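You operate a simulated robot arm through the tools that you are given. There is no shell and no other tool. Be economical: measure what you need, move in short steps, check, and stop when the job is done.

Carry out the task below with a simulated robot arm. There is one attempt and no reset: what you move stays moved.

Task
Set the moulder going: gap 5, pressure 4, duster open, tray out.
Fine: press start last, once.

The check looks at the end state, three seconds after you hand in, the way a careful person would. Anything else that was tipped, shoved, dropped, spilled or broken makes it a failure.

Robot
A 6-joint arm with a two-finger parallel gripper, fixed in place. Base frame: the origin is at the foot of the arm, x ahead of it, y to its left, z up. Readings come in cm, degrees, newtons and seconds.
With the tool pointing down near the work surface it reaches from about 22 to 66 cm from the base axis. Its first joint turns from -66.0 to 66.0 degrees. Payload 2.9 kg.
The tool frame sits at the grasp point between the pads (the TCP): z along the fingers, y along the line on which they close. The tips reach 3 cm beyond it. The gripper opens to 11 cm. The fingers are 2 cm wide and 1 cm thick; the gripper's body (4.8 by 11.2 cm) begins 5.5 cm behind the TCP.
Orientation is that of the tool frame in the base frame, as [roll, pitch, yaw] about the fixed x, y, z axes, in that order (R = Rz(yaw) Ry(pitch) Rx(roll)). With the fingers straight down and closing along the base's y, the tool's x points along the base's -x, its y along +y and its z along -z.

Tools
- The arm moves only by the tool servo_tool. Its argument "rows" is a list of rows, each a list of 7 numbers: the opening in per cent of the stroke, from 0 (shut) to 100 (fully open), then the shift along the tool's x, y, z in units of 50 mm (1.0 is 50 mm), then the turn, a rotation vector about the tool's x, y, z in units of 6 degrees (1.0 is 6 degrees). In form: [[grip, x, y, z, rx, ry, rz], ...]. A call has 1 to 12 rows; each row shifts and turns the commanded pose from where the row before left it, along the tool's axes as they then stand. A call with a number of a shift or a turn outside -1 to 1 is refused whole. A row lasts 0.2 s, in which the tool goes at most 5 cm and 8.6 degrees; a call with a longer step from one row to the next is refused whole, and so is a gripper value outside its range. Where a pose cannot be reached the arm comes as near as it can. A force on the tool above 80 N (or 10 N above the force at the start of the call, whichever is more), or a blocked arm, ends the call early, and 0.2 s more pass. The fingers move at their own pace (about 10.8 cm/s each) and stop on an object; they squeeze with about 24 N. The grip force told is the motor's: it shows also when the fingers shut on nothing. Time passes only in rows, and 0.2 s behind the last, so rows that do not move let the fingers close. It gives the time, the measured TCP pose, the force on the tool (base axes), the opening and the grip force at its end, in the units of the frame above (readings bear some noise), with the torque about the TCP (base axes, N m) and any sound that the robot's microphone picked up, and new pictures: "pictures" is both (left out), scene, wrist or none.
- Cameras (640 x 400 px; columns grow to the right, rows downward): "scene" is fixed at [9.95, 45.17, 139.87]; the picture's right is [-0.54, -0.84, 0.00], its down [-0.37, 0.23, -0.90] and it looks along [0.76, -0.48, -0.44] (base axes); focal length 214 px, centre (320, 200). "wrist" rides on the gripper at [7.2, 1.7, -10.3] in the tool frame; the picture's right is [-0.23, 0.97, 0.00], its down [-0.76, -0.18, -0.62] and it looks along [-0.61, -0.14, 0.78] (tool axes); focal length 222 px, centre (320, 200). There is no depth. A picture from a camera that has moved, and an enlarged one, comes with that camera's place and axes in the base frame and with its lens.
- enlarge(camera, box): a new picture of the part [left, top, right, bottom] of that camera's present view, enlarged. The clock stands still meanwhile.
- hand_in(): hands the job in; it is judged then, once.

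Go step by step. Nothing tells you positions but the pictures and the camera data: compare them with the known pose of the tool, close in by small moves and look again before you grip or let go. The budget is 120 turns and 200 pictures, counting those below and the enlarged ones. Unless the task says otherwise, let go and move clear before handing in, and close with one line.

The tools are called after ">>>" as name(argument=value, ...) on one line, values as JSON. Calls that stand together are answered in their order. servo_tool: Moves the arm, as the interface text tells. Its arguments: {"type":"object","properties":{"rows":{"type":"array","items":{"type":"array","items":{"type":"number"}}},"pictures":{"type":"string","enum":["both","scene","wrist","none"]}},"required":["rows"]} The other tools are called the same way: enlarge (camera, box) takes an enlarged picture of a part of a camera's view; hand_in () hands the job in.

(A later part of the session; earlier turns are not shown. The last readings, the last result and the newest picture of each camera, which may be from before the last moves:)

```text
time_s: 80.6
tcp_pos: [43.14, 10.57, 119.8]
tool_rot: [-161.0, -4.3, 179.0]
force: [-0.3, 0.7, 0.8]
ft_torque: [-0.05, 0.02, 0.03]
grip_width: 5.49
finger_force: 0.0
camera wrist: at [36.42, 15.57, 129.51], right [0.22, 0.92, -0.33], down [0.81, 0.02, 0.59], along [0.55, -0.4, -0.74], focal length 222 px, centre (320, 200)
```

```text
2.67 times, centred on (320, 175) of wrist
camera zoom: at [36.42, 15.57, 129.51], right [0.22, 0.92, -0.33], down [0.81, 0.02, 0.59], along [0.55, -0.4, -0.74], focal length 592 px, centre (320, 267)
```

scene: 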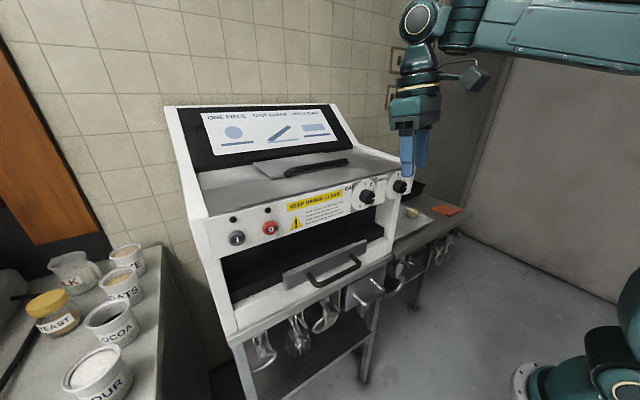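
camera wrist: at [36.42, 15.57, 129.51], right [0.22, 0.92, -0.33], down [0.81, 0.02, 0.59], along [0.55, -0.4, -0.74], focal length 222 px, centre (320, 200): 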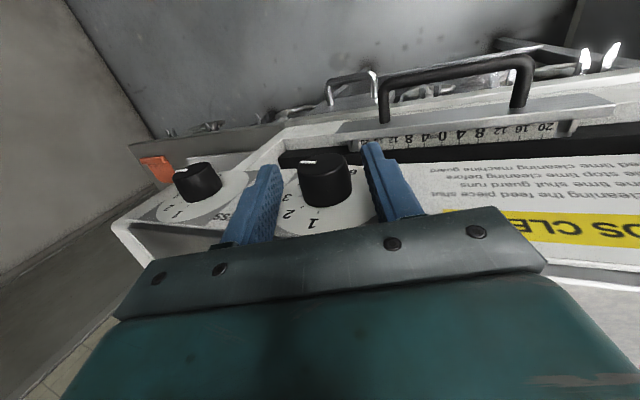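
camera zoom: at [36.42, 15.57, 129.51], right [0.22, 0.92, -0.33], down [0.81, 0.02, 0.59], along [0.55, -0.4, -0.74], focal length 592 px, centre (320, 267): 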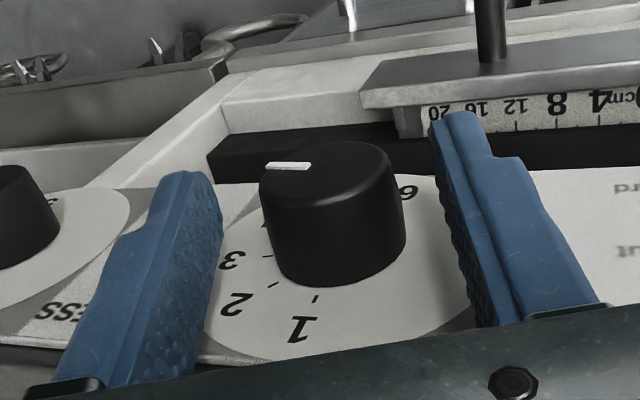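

>>> servo_tool(rows=[[20, 0, 0, 0, 0, 0, 0], [20, 0, 0, 0, 0, 0, 0], [20, 0, 0, 0, 0, 0, 0], [20, 0, -0.042, 0.002, -0.9, 0, -0.07], [20, 0, -0.042, 0.002, -0.9, 0, -0.07], [20, 0, -0.042, 0.002, -0.9, 0, -0.07], [20, 0, -0.03, 0.002, -0.6, 0, -0.05], [20, 0, 0, 0, 0, 0, 0]], pictures="wrist")

>>> enlarge(camera="wrist", box=[200, 100, 440, 250])

```text
time_s: 82.4
tcp_pos: [42.84, 9.87, 119.52]
tool_rot: [178.1, -3.5, -178.9]
force: [24.9, 56.4, -0.2]
ft_torque: [0.61, -1.01, -0.05]
grip_width: 3.24
finger_force: 44.4
out of reach, approached as far as the arm can: row 7
camera wrist: at [36.16, 11.1, 130.41], right [0.21, 0.98, 0.02], down [0.8, -0.18, 0.57], along [0.56, -0.11, -0.82], focal length 222 px, centre (320, 200)
```

wrist: 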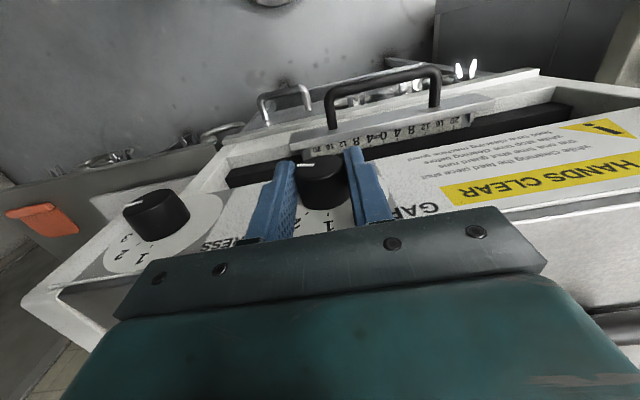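

```text
2.67 times, centred on (320, 175) of wrist
camera zoom: at [36.16, 11.1, 130.41], right [0.21, 0.98, 0.02], down [0.8, -0.18, 0.57], along [0.56, -0.11, -0.82], focal length 592 px, centre (320, 267)
```

zoom: 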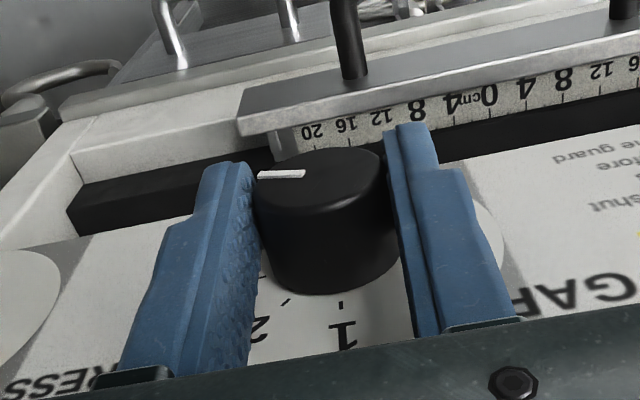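

Turned about 20° more. I'll open, swing back to the left lean around the knob, and check the dial.

>>> servo_tool(rows=[[50, 0, 0.04, 0, 0, 0, 0], [50, 0, 0, 0, 0, 0, 0], [50, 0, 0.04, 0.0, 0.9, 0, 0.07], [50, 0, 0.04, 0, 0.9, 0, 0.07], [50, 0, 0.04, 0, 0.9, 0, 0.07], [50, -0.02, 0.03, 0, 0.6, 0, 0.05], [50, 0, 0, 0, 0, 0, 0]], pictures="wrist")

>>> enlarge(camera="wrist", box=[200, 100, 440, 250])

```text
time_s: 84.0
tcp_pos: [42.66, 9.96, 119.45]
tool_rot: [-161.1, -4.1, 178.9]
force: [0.2, -0.5, 1.1]
ft_torque: [0.01, 0.0, 0.0]
grip_width: 5.49
finger_force: 0.2
camera wrist: at [36.16, 15.0, 129.26], right [0.22, 0.92, -0.33], down [0.81, 0.02, 0.59], along [0.55, -0.4, -0.74], focal length 222 px, centre (320, 200)
```

wrist: 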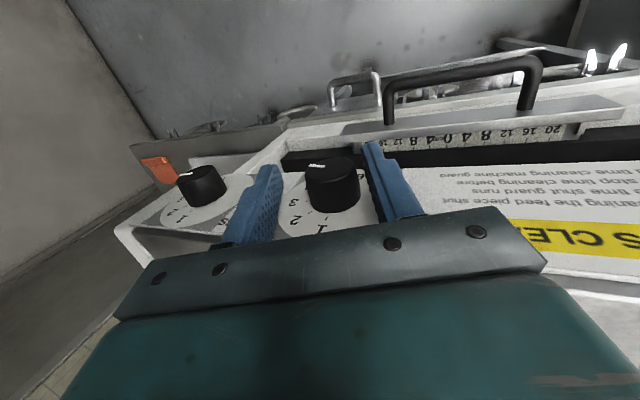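

```text
2.67 times, centred on (320, 175) of wrist
camera zoom: at [36.16, 15.0, 129.26], right [0.22, 0.92, -0.33], down [0.81, 0.02, 0.59], along [0.55, -0.4, -0.74], focal length 592 px, centre (320, 267)
```

zoom: 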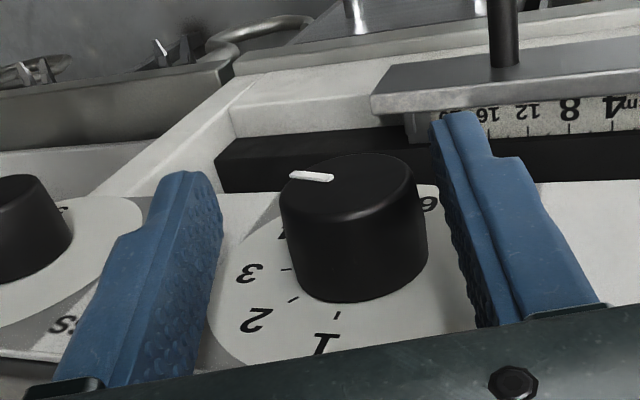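

It advances. Recentre and repeat the grip, turn, release and return.

>>> servo_tool(rows=[[50, -0.08, 0.1, -0.04, 0.2, 0, 0], [50, 0, 0, 0, 0, 0, 0], [20, 0, 0, 0, 0, 0, 0], [20, 0, 0, 0, 0, 0, 0], [20, 0, 0, 0, 0, 0, 0], [20, 0, -0.034, 0.002, -0.9, 0.05, -0.07], [20, 0, -0.034, 0.002, -0.9, 0.05, -0.07], [20, 0, -0.034, 0.002, -0.9, 0.05, -0.07], [20, 0, -0.034, 0.002, -0.9, 0.05, -0.07], [20, 0, 0, 0, 0, 0, 0]], pictures="none")

>>> servo_tool(rows=[[50, 0, 0.02, 0, 0, 0, 0], [50, 0, 0, 0, 0, 0, 0], [50, 0, 0.04, 0.0, 0.9, 0, 0.07], [50, 0, 0.04, 0, 0.9, 0, 0.07], [50, 0, 0.04, 0, 0.9, 0, 0.07], [50, -0.02, 0.04, 0, 0.9, 0, 0.05], [50, 0, 0, 0, 0, 0, 0]], pictures="wrist")

>>> enlarge(camera="wrist", box=[200, 100, 440, 250])

```text
time_s: 86.2
tcp_pos: [42.1, 8.74, 119.58]
tool_rot: [178.2, -4.4, -179.2]
force: [24.4, 66.4, 15.3]
ft_torque: [1.39, -0.52, -0.26]
grip_width: 5.56
finger_force: 33.2
out of reach, approached as far as the arm can: row 9
```

```text
time_s: 87.8
tcp_pos: [41.65, 8.51, 119.14]
tool_rot: [-160.2, -5.4, 179.0]
force: [-12.0, 28.0, -5.0]
ft_torque: [0.26, 0.16, 0.69]
grip_width: 6.9
finger_force: 14.2
out of reach, approached as far as the arm can: row 1
camera wrist: at [35.35, 13.61, 128.88], right [0.21, 0.91, -0.35], down [0.82, 0.03, 0.57], along [0.53, -0.41, -0.74], focal length 222 px, centre (320, 200)
```

wrist: 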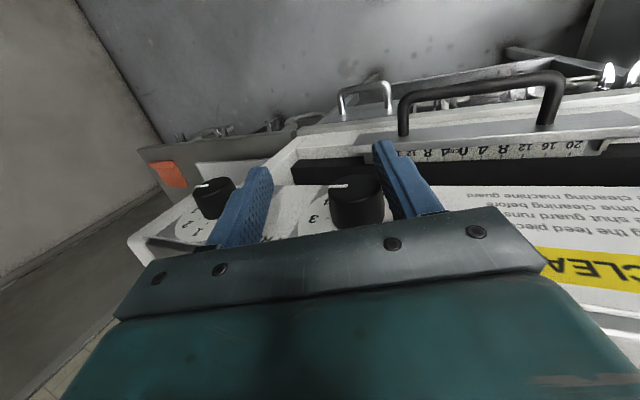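

```text
2.67 times, centred on (320, 175) of wrist
camera zoom: at [35.35, 13.61, 128.88], right [0.21, 0.91, -0.35], down [0.82, 0.03, 0.57], along [0.53, -0.41, -0.74], focal length 592 px, centre (320, 267)
```

zoom: 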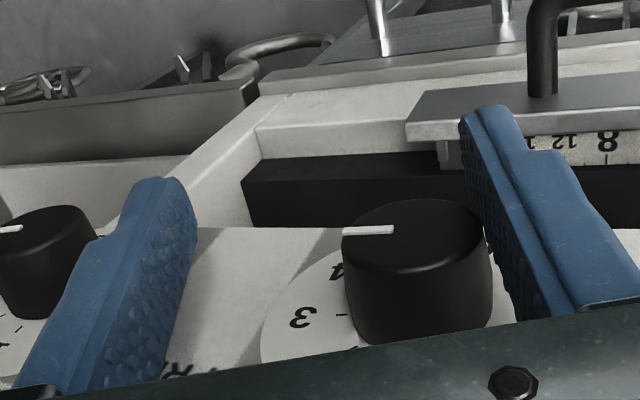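

The grip slipped and the left finger is leaning on the knob. I'll relieve it by shifting left, then check the dial.

>>> servo_tool(rows=[[50, 0.1, 0.2, -0.05, 0, 0, 0], [50, 0.1, 0.2, -0.05, 0, 0, 0], [50, 0.1, 0, 0, 0, 0, 0]], pictures="wrist")

>>> enlarge(camera="wrist", box=[200, 100, 440, 250])

>>> enlarge(camera="scene", box=[340, 165, 420, 215])

```text
time_s: 88.6
tcp_pos: [40.19, 10.14, 119.06]
tool_rot: [-159.8, -5.4, 178.8]
force: [-0.7, -0.2, 0.8]
ft_torque: [0.0, -0.02, 0.0]
grip_width: 5.51
finger_force: 0.1
camera wrist: at [33.93, 15.42, 128.81], right [0.21, 0.91, -0.36], down [0.82, 0.03, 0.57], along [0.53, -0.41, -0.74], focal length 222 px, centre (320, 200)
```

wrist: 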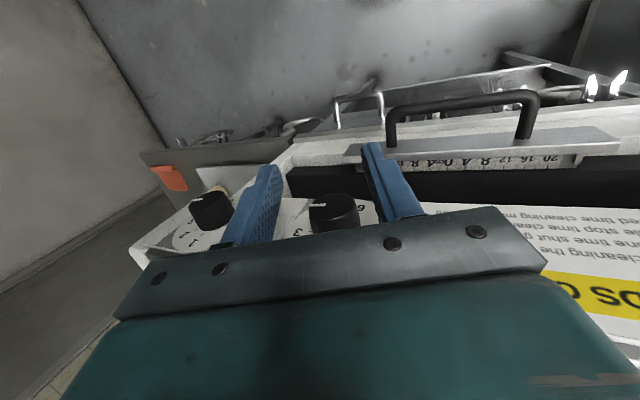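

```text
2.67 times, centred on (320, 175) of wrist
camera zoom: at [33.93, 15.42, 128.81], right [0.21, 0.91, -0.36], down [0.82, 0.03, 0.57], along [0.53, -0.41, -0.74], focal length 592 px, centre (320, 267)
```

zoom: 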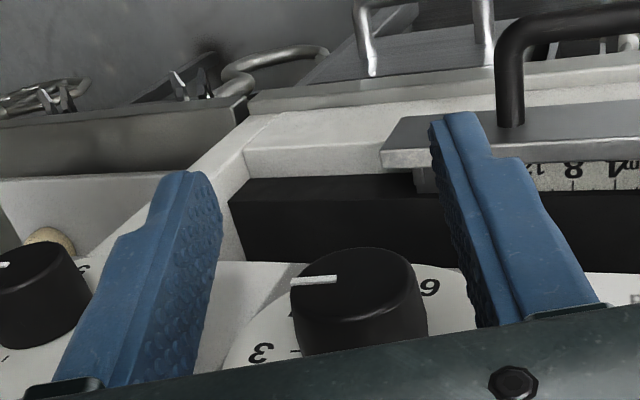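

```text
8.00 times, centred on (380, 190) of scene
camera zoom: at [9.95, 45.17, 139.87], right [-0.54, -0.84, 0.0], down [-0.37, 0.23, -0.9], along [0.76, -0.48, -0.44], focal length 1716 px, centre (-160, 280)
```

zoom: 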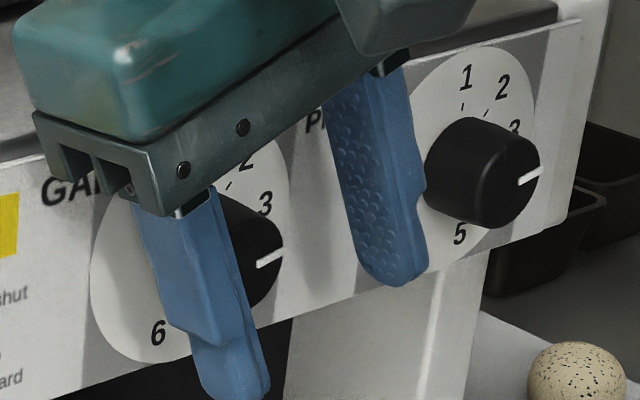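

The slip put GAP back near 3. New approach: keep the tool upright, press the right finger's pad against the knob's right side and stroke downward, which rolls the knob clockwise (1 cm ≈ 35°).

>>> servo_tool(rows=[[50, 0.1, 0, -0.2, -1, 0.1, 0], [50, 0, 0, -0.2, -1, 0.1, 0], [50, 0, 0, 0, -1, 0.1, 0], [50, 0, 0, 0, -0.4, 0, 0], [50, 0, 0, 0, 0, 0, 0]], pictures="wrist")

```text
time_s: 89.8
tcp_pos: [40.45, 11.15, 120.88]
tool_rot: [-176.8, -7.8, 178.5]
force: [-1.1, 0.4, 1.0]
ft_torque: [0.0, -0.01, 0.0]
grip_width: 5.51
finger_force: 0.0
out of reach, approached as far as the arm can: row 4
camera wrist: at [34.7, 13.53, 132.07], right [0.24, 0.97, -0.08], down [0.84, -0.16, 0.52], along [0.49, -0.2, -0.85], focal length 222 px, centre (320, 200)
```

wrist: 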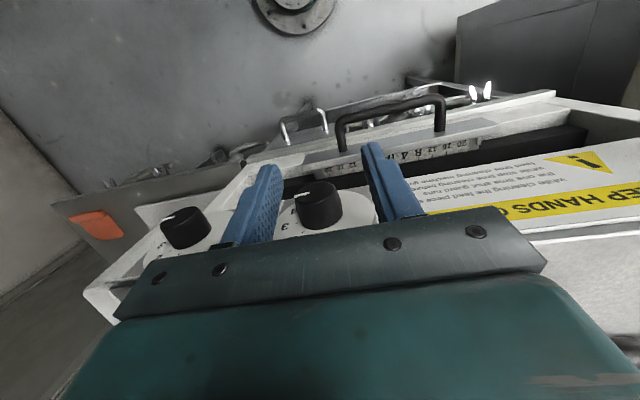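

>>> servo_tool(rows=[[50, -0.16, -0.03, 0, 0, 0, 0], [50, -0.16, -0.03, 0, 0, 0, 0], [50, -0.16, 0, 0, 0, 0, 0], [50, 0, 0, 0, 0, 0, 0]], pictures="wrist")

>>> enlarge(camera="wrist", box=[200, 100, 440, 250])

```text
time_s: 90.8
tcp_pos: [42.23, 11.0, 120.85]
tool_rot: [179.8, -7.2, 178.6]
force: [-0.4, 0.2, -0.1]
ft_torque: [-0.01, -0.02, -0.01]
grip_width: 5.48
finger_force: 0.1
out of reach, approached as far as the arm can: row 1, 2
camera wrist: at [36.32, 12.76, 131.95], right [0.25, 0.97, -0.02], down [0.83, -0.2, 0.52], along [0.5, -0.15, -0.85], focal length 222 px, centre (320, 200)
```

wrist: 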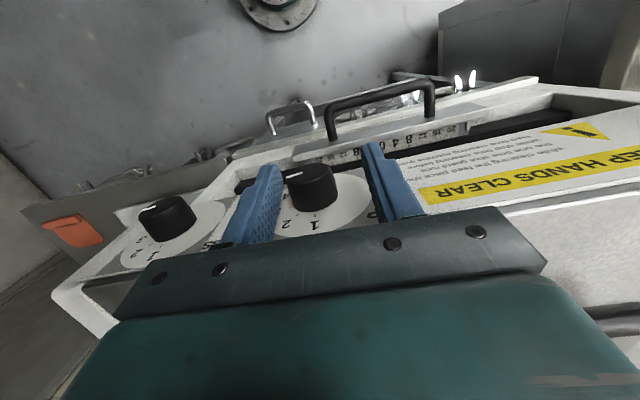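

```text
2.67 times, centred on (320, 175) of wrist
camera zoom: at [36.32, 12.76, 131.95], right [0.25, 0.97, -0.02], down [0.83, -0.2, 0.52], along [0.5, -0.15, -0.85], focal length 592 px, centre (320, 267)
```

zoom: 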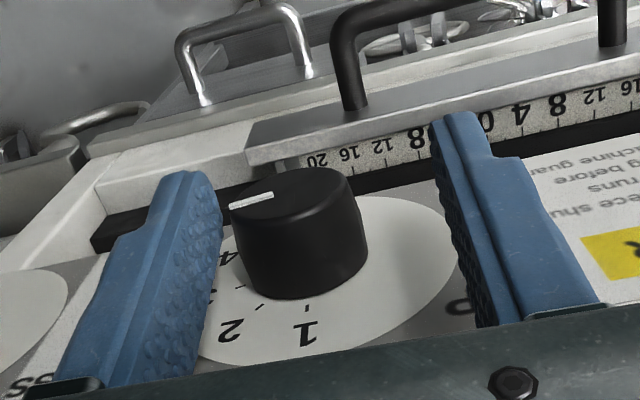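

>>> servo_tool(rows=[[50, -0.12, 0, 0.1, 0, 0, 0], [50, 0, 0.06, 0, 0, 0, 0], [50, 0, 0.06, 0, 0, 0, 0], [50, 0, 0, 0, 0, 0, 0]], pictures="none")

```text
time_s: 91.8
tcp_pos: [42.68, 11.52, 120.11]
tool_rot: [179.8, -7.2, 178.4]
force: [-5.1, -12.6, 1.5]
ft_torque: [-0.37, -0.01, -0.22]
grip_width: 6.19
finger_force: 7.1
```

Contact at about 13 N. Stroke down now.

>>> servo_tool(rows=[[50, 0, 0, 0.06, 0, 0, 0], [50, 0, 0, 0.06, 0, 0, 0], [50, 0, 0, 0.06, 0, 0, 0], [50, 0, 0, 0.06, 0, 0, 0], [50, 0, 0, 0, 0, 0, 0]], pictures="wrist")

>>> enlarge(camera="wrist", box=[200, 100, 440, 250])

```text
time_s: 93.0
tcp_pos: [42.65, 11.53, 119.02]
tool_rot: [179.8, -7.1, 178.6]
force: [5.6, -14.6, -0.9]
ft_torque: [-0.19, -0.13, 0.09]
grip_width: 6.23
finger_force: 7.5
camera wrist: at [36.76, 13.26, 130.15], right [0.25, 0.97, -0.03], down [0.83, -0.2, 0.52], along [0.5, -0.15, -0.85], focal length 222 px, centre (320, 200)
```

wrist: 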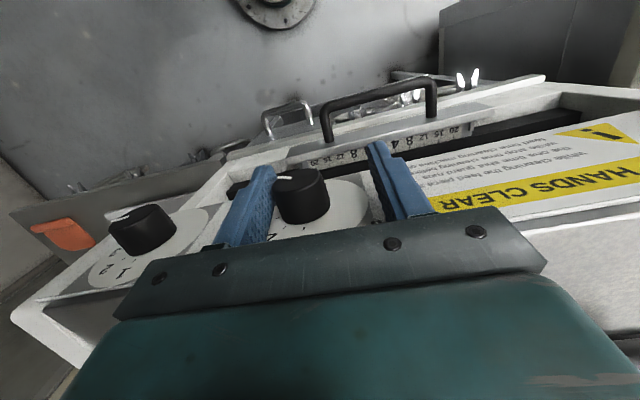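

```text
2.67 times, centred on (320, 175) of wrist
camera zoom: at [36.76, 13.26, 130.15], right [0.25, 0.97, -0.03], down [0.83, -0.2, 0.52], along [0.5, -0.15, -0.85], focal length 592 px, centre (320, 267)
```

zoom: 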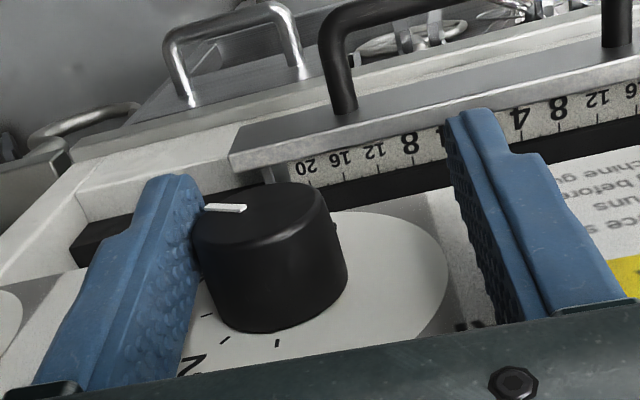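

It rolls without slipping. Continuing the stroke.

>>> servo_tool(rows=[[50, 0, 0, 0.06, 0, 0, 0], [50, 0, 0, 0.06, 0, 0, 0], [50, 0, 0, 0.06, 0, 0, 0], [50, 0, 0, 0.06, 0, 0, 0], [50, 0, 0, 0, 0, 0, 0]], pictures="wrist")

>>> enlarge(camera="wrist", box=[200, 100, 440, 250])

>>> enlarge(camera="scene", box=[340, 165, 420, 215])

```text
time_s: 94.2
tcp_pos: [42.39, 11.54, 117.73]
tool_rot: [179.7, -7.4, 178.4]
force: [4.2, -13.8, -2.2]
ft_torque: [0.04, -0.07, -0.02]
grip_width: 6.16
finger_force: 7.3
camera wrist: at [36.58, 13.29, 128.92], right [0.25, 0.97, -0.03], down [0.83, -0.2, 0.52], along [0.5, -0.15, -0.85], focal length 222 px, centre (320, 200)
```

wrist: 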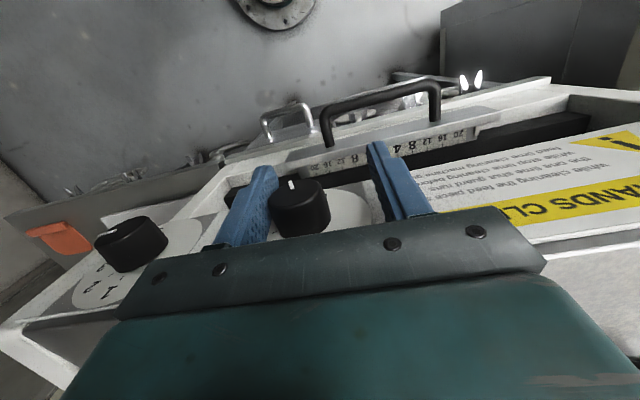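

```text
2.67 times, centred on (320, 175) of wrist
camera zoom: at [36.58, 13.29, 128.92], right [0.25, 0.97, -0.03], down [0.83, -0.2, 0.52], along [0.5, -0.15, -0.85], focal length 592 px, centre (320, 267)
```

zoom: 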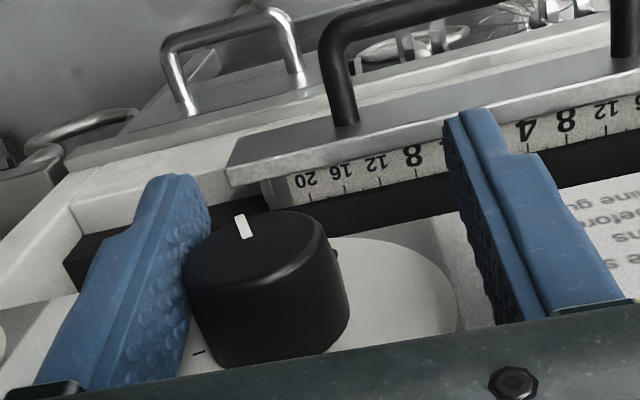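

```text
8.00 times, centred on (380, 190) of scene
camera zoom: at [9.97, 45.12, 139.88], right [-0.54, -0.84, 0.0], down [-0.37, 0.23, -0.9], along [0.76, -0.48, -0.44], focal length 1716 px, centre (-160, 280)
```

zoom: 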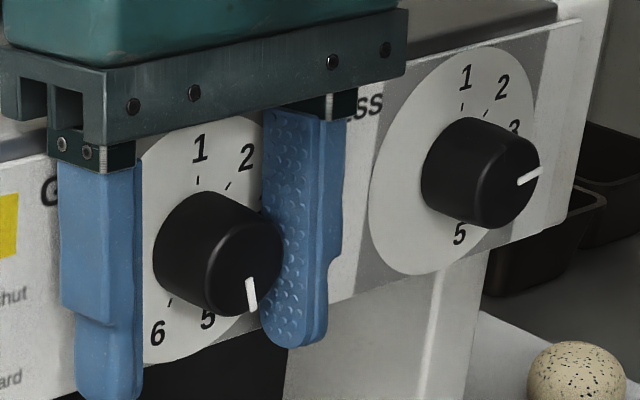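

GAP's pointer is now at 160°, exactly 5. I'll release sideways without vertical motion, then back straight off.

>>> servo_tool(rows=[[56, 0, -0.12, 0, 0, 0, 0], [56, 0, -0.12, 0, 0, 0, 0], [56, 0.3, 0, 0.0, 0, 0, 0], [56, 0.4, 0, 0.0, 0, 0, 0], [56, 0.4, 0, -0.3, 0, 0, 0]], pictures="wrist")

>>> enlarge(camera="scene", box=[340, 165, 420, 215])

```text
time_s: 95.4
tcp_pos: [37.41, 10.44, 120.77]
tool_rot: [179.8, -7.2, 178.6]
force: [-1.5, -0.8, -0.1]
ft_torque: [0.01, 0.0, -0.02]
grip_width: 6.16
finger_force: 0.0
out of reach, approached as far as the arm can: row 4
camera wrist: at [31.56, 12.27, 131.87], right [0.25, 0.97, -0.03], down [0.83, -0.2, 0.52], along [0.5, -0.15, -0.85], focal length 222 px, centre (320, 200)
```

wrist: 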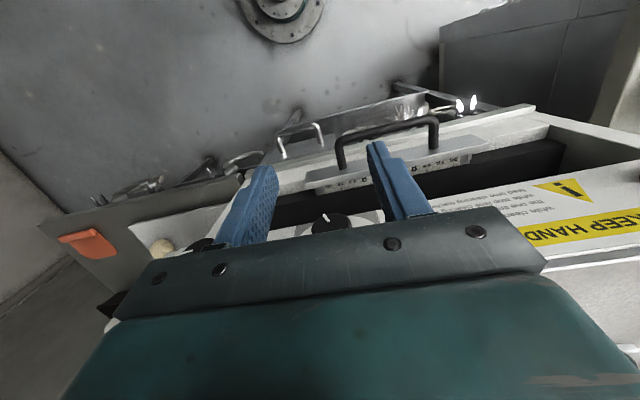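

```text
8.00 times, centred on (380, 190) of scene
camera zoom: at [9.95, 45.17, 139.87], right [-0.54, -0.84, 0.0], down [-0.37, 0.23, -0.9], along [0.76, -0.48, -0.44], focal length 1716 px, centre (-160, 280)
```

zoom: 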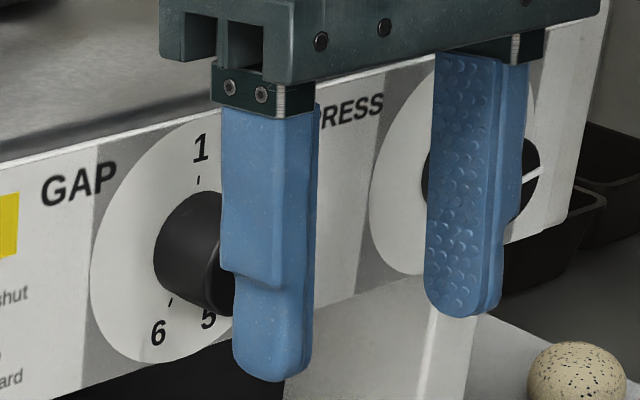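

Now PRESS: it is at 3 and needs +40° to 4, a downward stroke of about 1.25 cm. Moving over in front of it.

>>> servo_tool(rows=[[50, 0, -0.6, 0, 0, 0, 0], [50, 0, -0.6, 0, 0, 0, 0], [50, 0, -0.6, 0, 0, 0, 0], [50, 0, -0.6, 0, 0, 0, 0], [50, 0, 0, 0, 0, 0, 0]], pictures="wrist")

>>> enlarge(camera="scene", box=[340, 165, 420, 215])

```text
time_s: 96.6
tcp_pos: [37.12, -1.51, 120.61]
tool_rot: [179.8, -7.2, 178.5]
force: [-0.3, 0.0, -0.7]
ft_torque: [-0.01, 0.0, 0.0]
grip_width: 5.51
finger_force: 0.1
camera wrist: at [31.25, 0.27, 131.76], right [0.25, 0.97, -0.03], down [0.83, -0.2, 0.52], along [0.5, -0.15, -0.85], focal length 222 px, centre (320, 200)
```

wrist: 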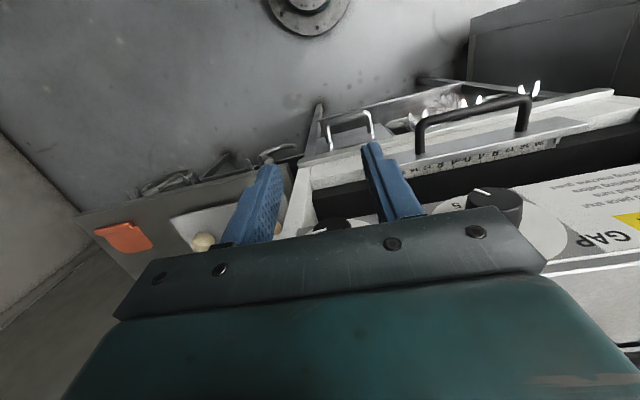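

```text
8.00 times, centred on (380, 190) of scene
camera zoom: at [9.95, 45.17, 139.87], right [-0.54, -0.84, 0.0], down [-0.37, 0.23, -0.9], along [0.76, -0.48, -0.44], focal length 1716 px, centre (-160, 280)
```

zoom: 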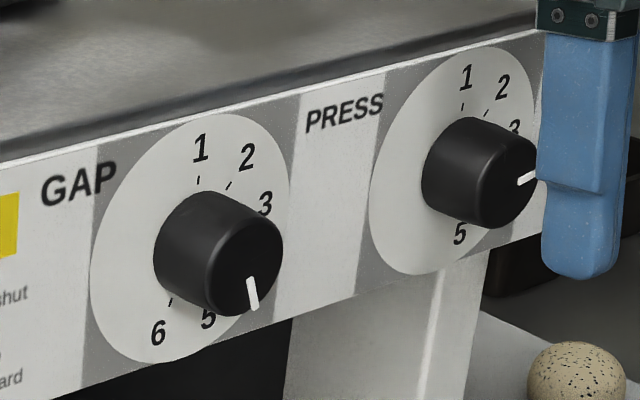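

>>> servo_tool(rows=[[50, 0, -0.1, -0.04, 0, 0, 0], [50, -0.4, 0, -0.05, 0, 0, 0], [50, -0.4, 0, -0.03, 0, 0, 0], [50, -0.3, 0, 0, 0, 0, 0], [50, 0, 0, 0, 0, 0, 0]], pictures="wrist")

>>> enlarge(camera="wrist", box=[200, 100, 440, 250])

```text
time_s: 97.8
tcp_pos: [42.59, -2.16, 120.54]
tool_rot: [179.8, -7.2, 178.4]
force: [-0.4, 1.0, -0.1]
ft_torque: [-0.01, 0.0, 0.02]
grip_width: 5.52
finger_force: 0.1
camera wrist: at [36.83, -0.31, 131.61], right [0.25, 0.97, -0.03], down [0.83, -0.2, 0.52], along [0.5, -0.15, -0.85], focal length 222 px, centre (320, 200)
```

wrist: 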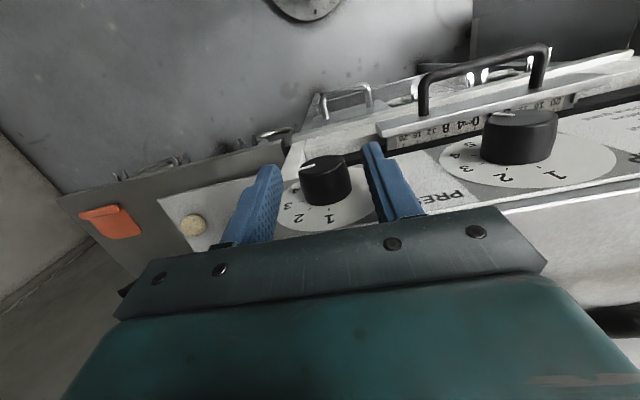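

```text
2.67 times, centred on (320, 175) of wrist
camera zoom: at [36.83, -0.31, 131.61], right [0.25, 0.97, -0.03], down [0.83, -0.2, 0.52], along [0.5, -0.15, -0.85], focal length 592 px, centre (320, 267)
```

zoom: 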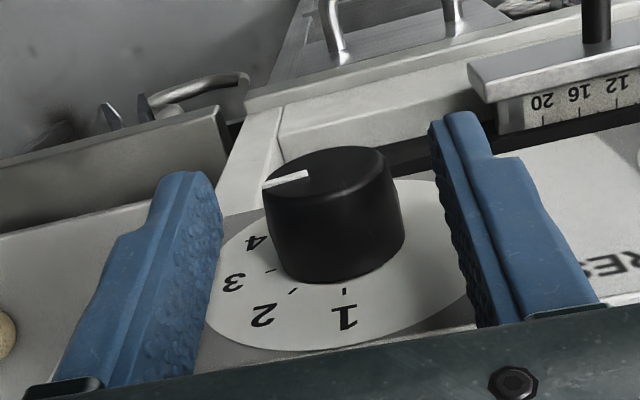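

>>> servo_tool(rows=[[50, 0, 0, 0.08, 0, 0, 0], [50, 0, 0.1, 0, 0, 0, 0], [50, 0, 0.1, 0, 0, 0, 0], [50, 0, 0, 0, 0, 0, 0]], pictures="none")

```text
time_s: 98.8
tcp_pos: [42.74, -1.08, 120.13]
tool_rot: [179.9, -7.3, 178.5]
force: [-0.4, 1.1, -0.6]
ft_torque: [-0.02, -0.02, -0.02]
grip_width: 5.5
finger_force: 0.0
```

>>> servo_tool(rows=[[50, 0, 0.05, 0, 0, 0, 0], [50, 0, 0.05, 0, 0, 0, 0], [50, 0, 0, 0, 0, 0, 0]], pictures="none")

```text
time_s: 99.6
tcp_pos: [42.76, -0.64, 120.12]
tool_rot: [179.9, -7.2, 178.4]
force: [-2.2, -8.5, 2.2]
ft_torque: [-0.23, -0.04, -0.14]
grip_width: 5.95
finger_force: 4.1
```

Contact. Press a touch more and stroke down about 1.25 cm.

>>> servo_tool(rows=[[50, 0, 0.05, 0, 0, 0, 0], [50, 0, 0, 0.06, 0, 0, 0], [50, 0, 0, 0.06, 0, 0, 0], [50, 0, 0, 0.06, 0, 0, 0], [50, 0, 0, 0.06, 0, 0, 0], [50, 0, 0, 0, 0, 0, 0]], pictures="none")

>>> enlarge(camera="scene", box=[340, 160, 420, 210])

>>> enlarge(camera="wrist", box=[200, 100, 440, 250])

```text
time_s: 101.0
tcp_pos: [42.6, -0.41, 118.81]
tool_rot: [179.9, -7.2, 178.4]
force: [7.2, -18.6, -0.5]
ft_torque: [-0.2, -0.08, 0.11]
grip_width: 6.42
finger_force: 9.6
```

```text
8.00 times, centred on (380, 185) of scene
camera zoom: at [9.98, 45.11, 139.89], right [-0.54, -0.84, 0.0], down [-0.37, 0.23, -0.9], along [0.76, -0.48, -0.44], focal length 1716 px, centre (-160, 320)
```

zoom: 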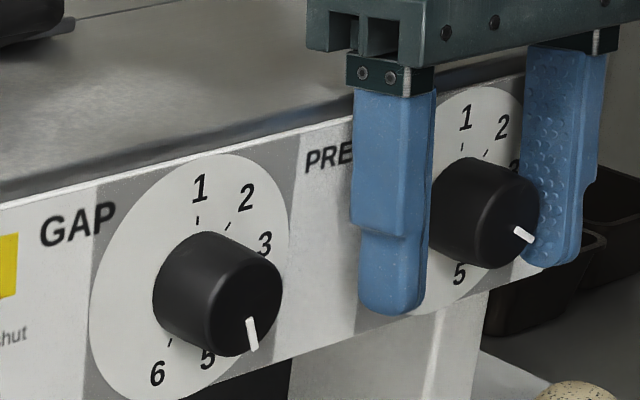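

```text
2.67 times, centred on (320, 175) of wrist
camera zoom: at [36.7, 1.37, 130.04], right [0.25, 0.97, -0.03], down [0.83, -0.2, 0.52], along [0.5, -0.15, -0.85], focal length 592 px, centre (320, 267)
```

zoom: 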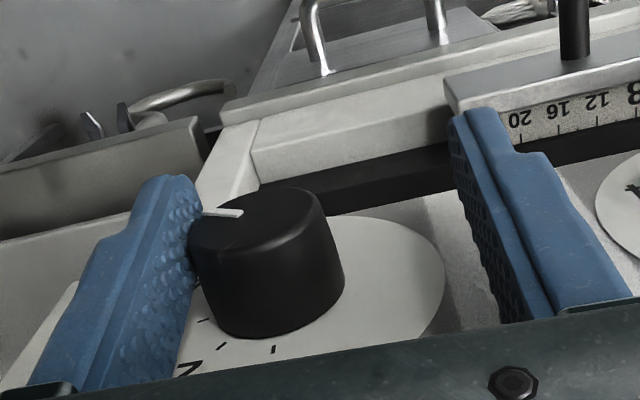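

>>> enlarge(camera="scene", box=[390, 170, 422, 190])

```text
16.00 times, centred on (406, 180) of scene
camera zoom: at [9.98, 45.11, 139.89], right [-0.54, -0.84, 0.0], down [-0.37, 0.23, -0.9], along [0.76, -0.48, -0.44], focal length 3432 px, centre (-1056, 520)
```

zoom: 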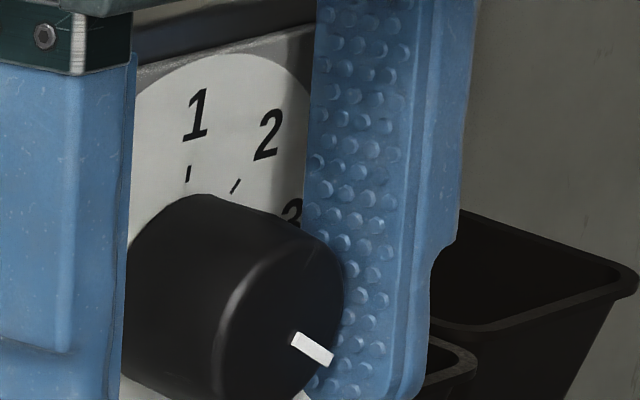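

PRESS measures about 121°, i.e. 4. Releasing sideways and backing off.

>>> servo_tool(rows=[[58, 0, -0.12, 0, 0, 0, 0], [58, 0, -0.15, 0, 0, 0, 0], [58, 0.3, 0, 0.0, 0, 0, 0], [58, 0.4, 0, 0.0, 0, 0, 0], [58, 0.4, 0, -0.3, 0, 0, 0], [58, 0.2, 0.5, -0.6, 0, -0.6, 0], [58, 0, 0.5, -0.6, 0, -0.6, 0]], pictures="both")

>>> enlarge(camera="scene", box=[340, 160, 420, 210])

>>> enlarge(camera="scene", box=[210, 180, 400, 300])

```text
time_s: 102.6
tcp_pos: [36.74, 3.46, 127.2]
tool_rot: [179.8, 0.0, 178.1]
force: [-1.2, 0.1, 0.0]
ft_torque: [-0.03, -0.03, -0.01]
grip_width: 6.39
finger_force: 0.1
camera wrist: at [29.54, 5.35, 137.58], right [0.26, 0.97, 0.0], down [0.76, -0.21, 0.62], along [0.6, -0.16, -0.78], focal length 222 px, centre (320, 200)
```

scene: 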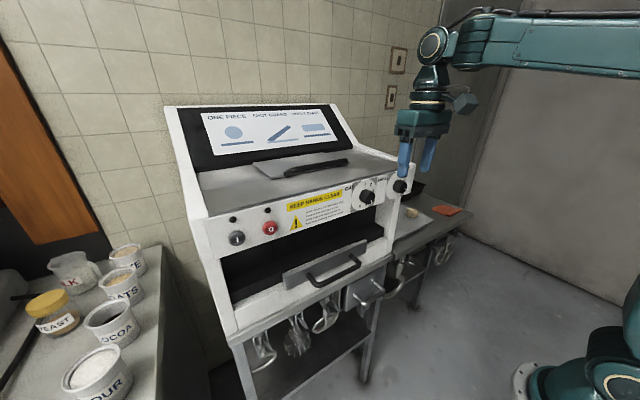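
wrist: 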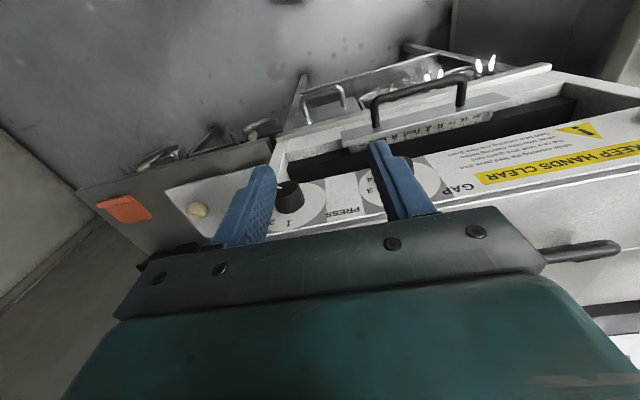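

```text
8.00 times, centred on (380, 185) of scene
camera zoom: at [9.95, 45.16, 139.87], right [-0.54, -0.84, 0.0], down [-0.37, 0.23, -0.9], along [0.76, -0.48, -0.44], focal length 1716 px, centre (-160, 320)
```

zoom: 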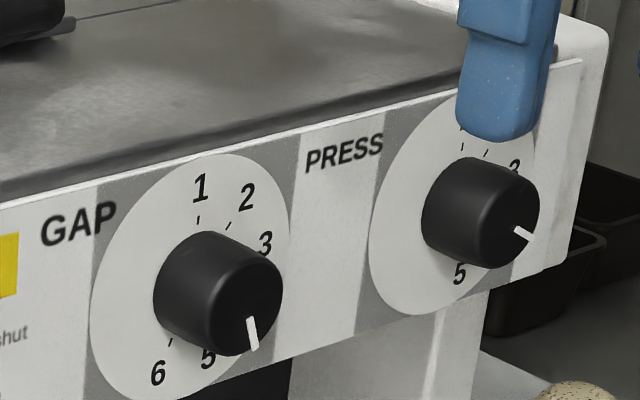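

```text
3.33 times, centred on (305, 240) of scene
camera zoom: at [9.95, 45.16, 139.87], right [-0.54, -0.84, 0.0], down [-0.37, 0.23, -0.9], along [0.76, -0.48, -0.44], focal length 715 px, centre (370, 67)
```

zoom: 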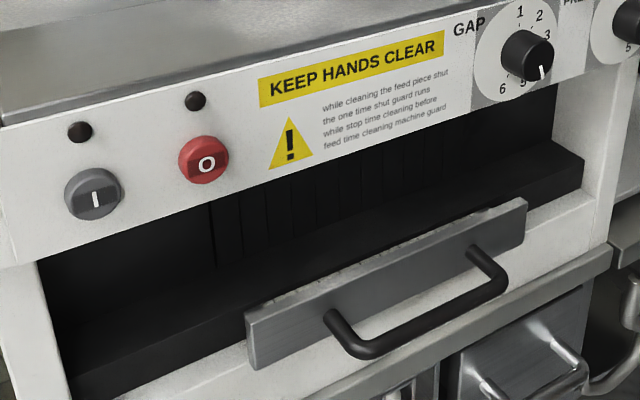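

GAP is at 5 and PRESS at 4. Next is the tray: its handle bar is near (42, 19.5, 97.5), low down. The arm needs a different wrist configuration to get there, so I'll go back to the start area and repeat the half-turn that gave it.

>>> servo_tool(rows=[[58, 0.47, 0.63, -0.49, 0, 0, 0], [58, 0.47, 0.63, -0.49, 0, 0, 0], [58, 0.47, 0.63, -0.49, 0, 0, 0], [58, 0.47, 0.63, -0.49, 0, 0, 0], [58, 0, 0, 0, 0, 0, 1], [58, 0, 0, 0, 0, 0, 1], [58, 0, 0, 0, 0, 0, 1], [58, 0, 0, 0, 0, 0, 1], [58, 0, 0, 0, 0, 0, 1], [58, 0, 0, 0, 0, 0, 1], [58, 0, 0, 0, 0, 0, 1], [58, 0, 0, 0, 0, 0, 1]], pictures="none")

>>> servo_tool(rows=[[58, 0, 0, 0, 0, 0, 1], [58, 0, 0, 0, 0, 0, 1], [58, 0, 0, 0, 0, 0, 1], [58, 0, 0, 0, 0, 0, 1], [58, 0, 0, 0, 0, 0, 1], [58, 0, 0, 0, 0, 0, 1], [58, 0, 0, 0, 0, 0, 1], [58, 0, 0, 0, 0, 0, 1], [58, 0, 0, 0, 0, 0, 1], [58, 0, 0, 0, 0, 0, 1], [58, 0, 0, 0, 0, 0, 1], [58, 0, 0, 0, 0, 0, 1]], pictures="scene")

```text
time_s: 105.2
tcp_pos: [27.93, 16.31, 137.0]
tool_rot: [179.9, -0.2, 130.3]
force: [-0.7, -0.2, 0.0]
ft_torque: [0.01, 0.01, -0.03]
grip_width: 6.39
finger_force: 0.0
```

```text
time_s: 107.8
tcp_pos: [27.87, 16.28, 137.07]
tool_rot: [-179.8, -0.2, 58.3]
force: [-0.4, -0.4, 0.4]
ft_torque: [-0.01, 0.01, 0.0]
grip_width: 6.37
finger_force: 0.0
```

scene: 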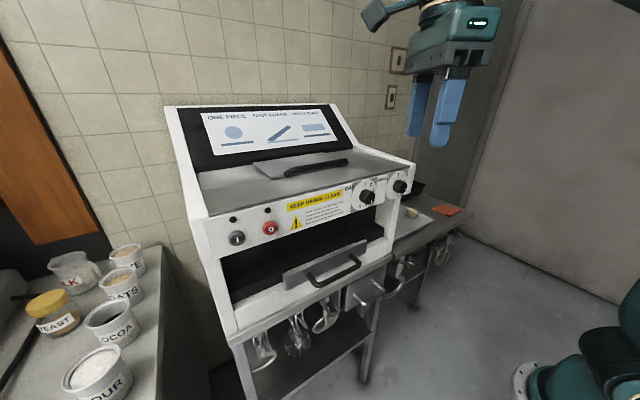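

>>> servo_tool(rows=[[58, 0, 0, 0, 0, 0, 1], [58, 0, 0, 0, 0, 0, 1], [58, 0, 0, 0, 0, 0, 1], [58, 0, 0, 0, 0, 0, 1], [58, 0, 0, 0, 0, 0, 1], [58, 0, 0, 0, 0, 0, 1], [58, 0, 0, 0, 0, 0, 1], [58, 0, 0, 0, 0, 0, 1], [58, 0, 0, 0, 0, 0, 1], [58, 0, 0, 0, 0, 0, 1], [58, 0, 0, 0, 0, 0, 0]], pictures="scene")

```text
time_s: 110.2
tcp_pos: [31.19, 5.84, 128.46]
tool_rot: [-178.0, -0.2, -1.4]
force: [0.4, -0.2, -0.5]
ft_torque: [-0.01, 0.02, -0.02]
grip_width: 6.39
finger_force: 0.1
out of reach, approached as far as the arm can: row 4, 5, 6, 7, 8, 9, 10
```

scene: 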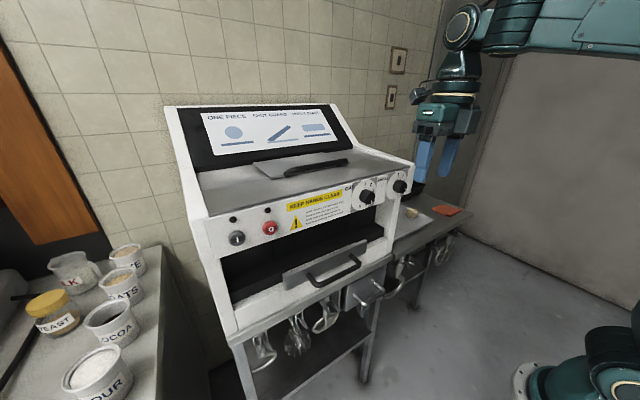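

>>> servo_tool(rows=[[58, 0, 0, 0.3, 0, 0.5, 0], [58, 0, 0, 0.3, 0, 0.5, 0], [58, 0, 0, 0.3, 0, 0.5, 0], [58, 0, 0, 0.3, 0, 0.5, 0], [58, 0, 0, 0, 0, 0, 0]], pictures="scene")

```text
time_s: 111.4
tcp_pos: [31.41, 5.99, 126.85]
tool_rot: [179.2, -11.6, -1.3]
force: [0.7, -0.1, -0.5]
ft_torque: [-0.01, -0.01, -0.02]
grip_width: 6.37
finger_force: 0.1
out of reach, approached as far as the arm can: row 2, 3, 4
```

scene: 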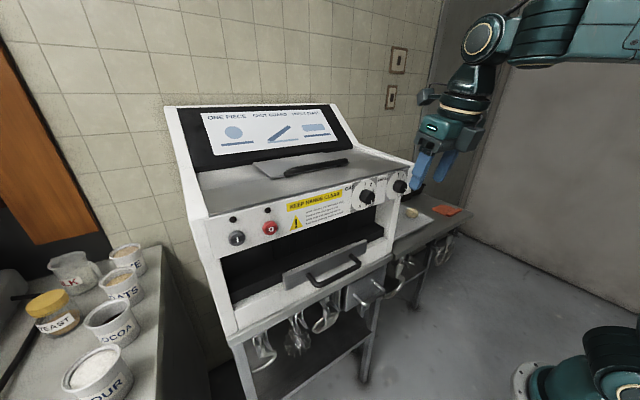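

>>> servo_tool(rows=[[58, 0.1, -0.65, 0.1, 0, 0, 0], [58, 0.1, -0.65, 0.1, 0, 0, 0], [58, 0.1, -0.65, 0.1, 0, 0, 0], [58, 0.1, -0.65, 0.1, 0, 0, 0], [58, 0, 0, 0.5, 0, 0, 0], [58, 0, 0, 0.5, 0, 0, 0], [58, 0, 0, 0.5, 0, 0, 0], [58, 0, 0, 0, 0, 0, 0]], pictures="scene")

```text
time_s: 113.2
tcp_pos: [36.8, 19.84, 125.88]
tool_rot: [179.8, -11.7, -1.5]
force: [-0.1, 0.0, -0.4]
ft_torque: [0.01, 0.03, 0.01]
grip_width: 6.38
finger_force: 0.1
out of reach, approached as far as the arm can: row 1, 3, 5, 6, 7
```

scene: 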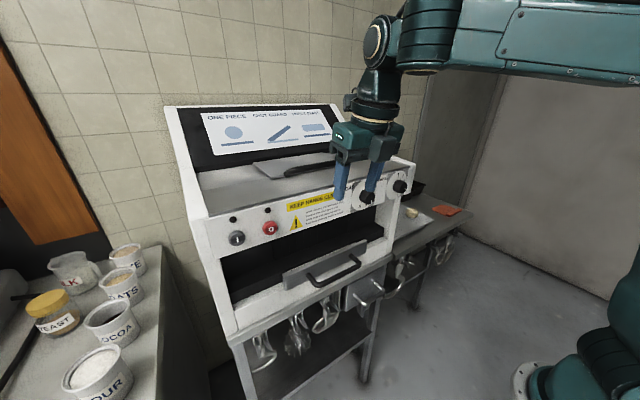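

Forward-tilted poses stay limited, but leaning with the wrist to the left (tool pointing right/down) looks feasible for the low handle. I'll undo the flip and then lean that way.

>>> servo_tool(rows=[[58, -0.2, 0, -0.2, 0, -1, 0], [58, -0.2, 0, -0.2, 0, -0.95, 0], [58, 0, 0, 0, 0, 0, -1], [58, 0, 0, 0, 0, 0, -1], [58, 0, 0, 0, 0, 0, -1], [58, 0, 0, 0, 0, 0, -1], [58, 0, 0, 0, 0, 0, -1], [58, 0, 0, 0, 0, 0, -1], [58, 0, 0, 0, 0, 0, -1], [58, 0, 0, 0, 0, 0, -1], [58, 0, 0, 0, 0, 0, -1], [58, 0, 0, 0, 0, 0, -1]], pictures="none")

>>> servo_tool(rows=[[58, 0, 0, 0, 0, 0, -1], [58, 0, 0, 0, 0, 0, -1], [58, 0, 0, 0, 0, 0, -1], [58, 0, 0, 0, 0, 0, -1], [58, 0, 0, 0, 0, 0, -1], [58, 0, 0, 0, 0, 0, -1], [58, 0, 0, 0, 0, 0, -1], [58, 0, 0, 0, 0, 0, -1], [58, 0, 0, 0, 0, 0, -1], [58, 0, 0, 0, 0, 0, -1], [58, 0, 0, 0, 0, 0, -1], [58, 0, 0, 0, 0, 0, -1]], pictures="none")

>>> servo_tool(rows=[[58, 0, 0, 0, 0, 0, -1], [58, 0, 0, 0, 0, 0, -1], [58, 0, 0, 0, 0, 0, -1], [58, 0, 0, 0, 0, 0, -1], [58, 0, 0, 0, 0, 0, -1], [58, 0, 0, 0, 0, 0, -1], [58, 0, 0, 0, 0, 0, -1], [58, 0, 0, 0, 0, 0, -1], [58, 0, 0, 0, 0, 0, 0]], pictures="both")

```text
time_s: 115.8
tcp_pos: [32.3, 20.98, 125.03]
tool_rot: [179.9, -0.3, 58.6]
force: [0.3, -0.1, 0.4]
ft_torque: [-0.02, -0.01, 0.02]
grip_width: 6.38
finger_force: 0.1
out of reach, approached as far as the arm can: row 1, 2
```

```text
time_s: 118.4
tcp_pos: [32.3, 21.07, 124.92]
tool_rot: [179.7, -0.1, 130.6]
force: [-0.1, -1.3, 0.4]
ft_torque: [0.01, 0.0, 0.01]
grip_width: 6.37
finger_force: 0.1
```

```text
time_s: 120.4
tcp_pos: [32.22, 21.2, 125.0]
tool_rot: [179.7, 0.3, 178.6]
force: [0.3, 0.5, -1.2]
ft_torque: [0.01, -0.02, -0.05]
grip_width: 6.37
finger_force: 0.0
camera wrist: at [24.97, 22.92, 135.29], right [0.25, 0.97, 0.0], down [0.75, -0.2, 0.63], along [0.61, -0.15, -0.78], focal length 222 px, centre (320, 200)
```

scene: 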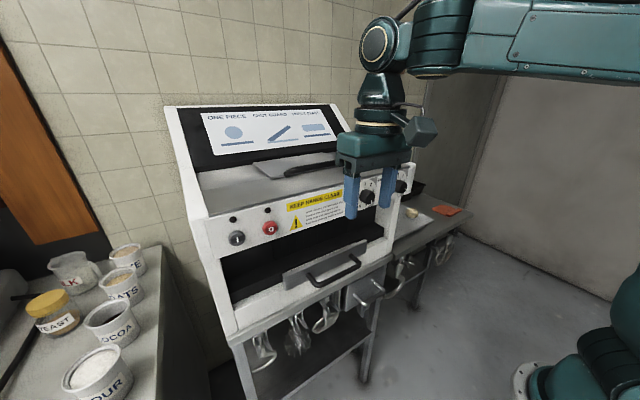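
wrist: 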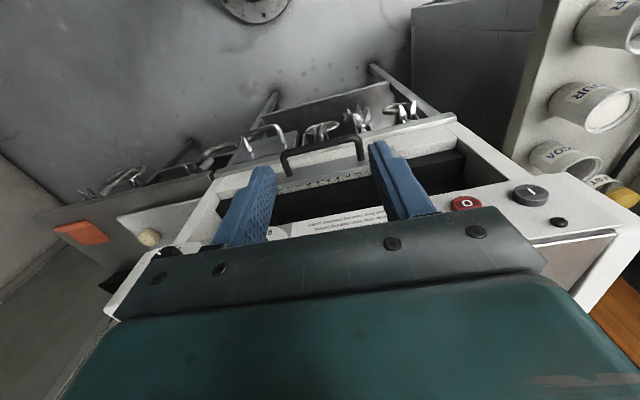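

>>> enlarge(camera="wrist", box=[220, 90, 460, 240])

>>> enlarge(camera="scene", box=[230, 230, 400, 336])

```text
2.67 times, centred on (340, 165) of wrist
camera zoom: at [24.97, 22.92, 135.29], right [0.25, 0.97, 0.0], down [0.75, -0.2, 0.63], along [0.61, -0.15, -0.78], focal length 592 px, centre (267, 293)
```

zoom: 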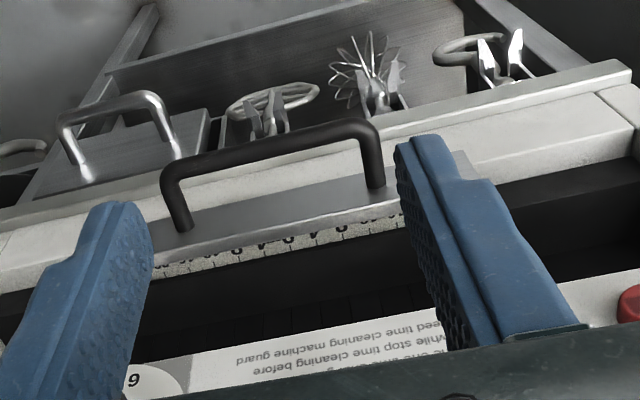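

```text
3.76 times, centred on (315, 283) of scene
camera zoom: at [9.95, 45.17, 139.87], right [-0.54, -0.84, 0.0], down [-0.37, 0.23, -0.9], along [0.76, -0.48, -0.44], focal length 807 px, centre (339, -112)
```

zoom: 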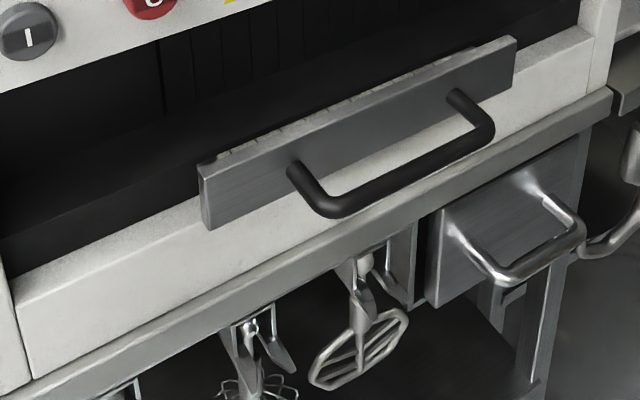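

Handle bar runs y≈12.7–25 at x≈42, z≈97.5, standing about 4.5 cm off the tray front. I'll lean the tool so it points right (wrist to the left), fingers closing vertically.

>>> servo_tool(rows=[[58, 0, 0, 0, 1, 0, 0], [58, 0, 0, 0, 1, 0, 0], [58, 0, 0, 0, 1, 0, 0], [58, 0, 0, 0, 1, 0, 0], [58, 0, 0, 0, 1, 0, 0], [58, 0, 0, 0, 1, 0, 0], [58, 0, 0, 0, 1, 0, 0], [58, 0, 0, 0, 1, 0, 0], [58, 0, 0, 0, 1, 0, 0], [58, 0, 0, 0, 1, 0, 0], [58, 0, 0, 0, 1, 0, 0], [58, 0, 0, 0, 1, 0, 0]], pictures="scene")

```text
time_s: 123.0
tcp_pos: [29.43, 21.06, 119.11]
tool_rot: [-147.5, -2.4, 178.2]
force: [0.9, -0.3, 0.1]
ft_torque: [-0.03, -0.01, 0.01]
grip_width: 6.39
finger_force: 0.1
out of reach, approached as far as the arm can: row 1, 2, 6, 7, 8, 9, 10, 11, 12
```

scene: 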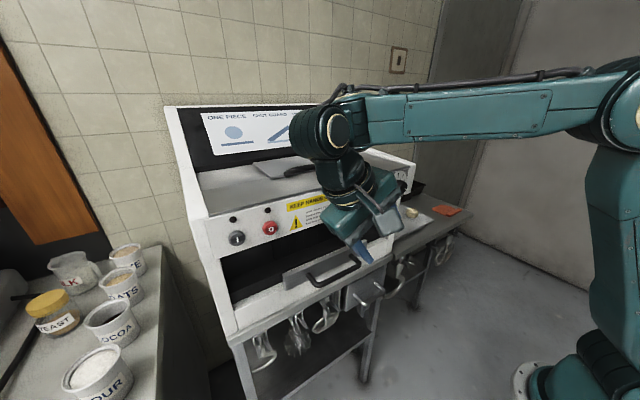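

>>> servo_tool(rows=[[58, -0.2, 0.22, 0.34, 0, 0, 0], [58, -0.2, 0.22, 0.34, 0, 0, 0], [58, -0.2, 0.22, 0.34, 0, 0, 0], [58, 0, 0.22, 0.34, 0, 0, 0], [58, 0, 0.22, 0.34, 0, 0, 0], [58, 0, 0, 0, 0, 0, 0]], pictures="scene")

```text
time_s: 124.4
tcp_pos: [32.99, 23.26, 111.67]
tool_rot: [-147.4, -2.7, 178.2]
force: [-0.2, -0.2, 0.4]
ft_torque: [0.01, 0.01, -0.02]
grip_width: 6.4
finger_force: 0.1
out of reach, approached as far as the arm can: row 3, 4, 5
```

scene: 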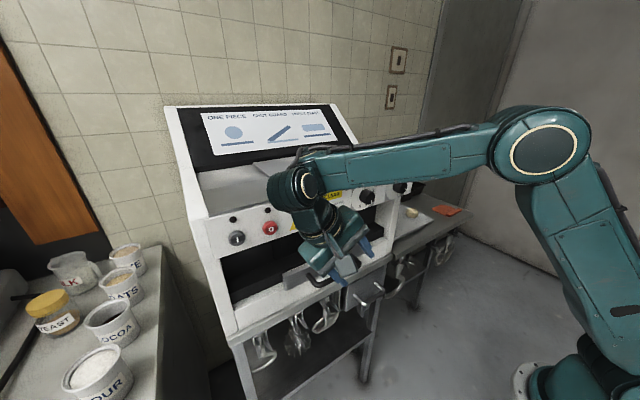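

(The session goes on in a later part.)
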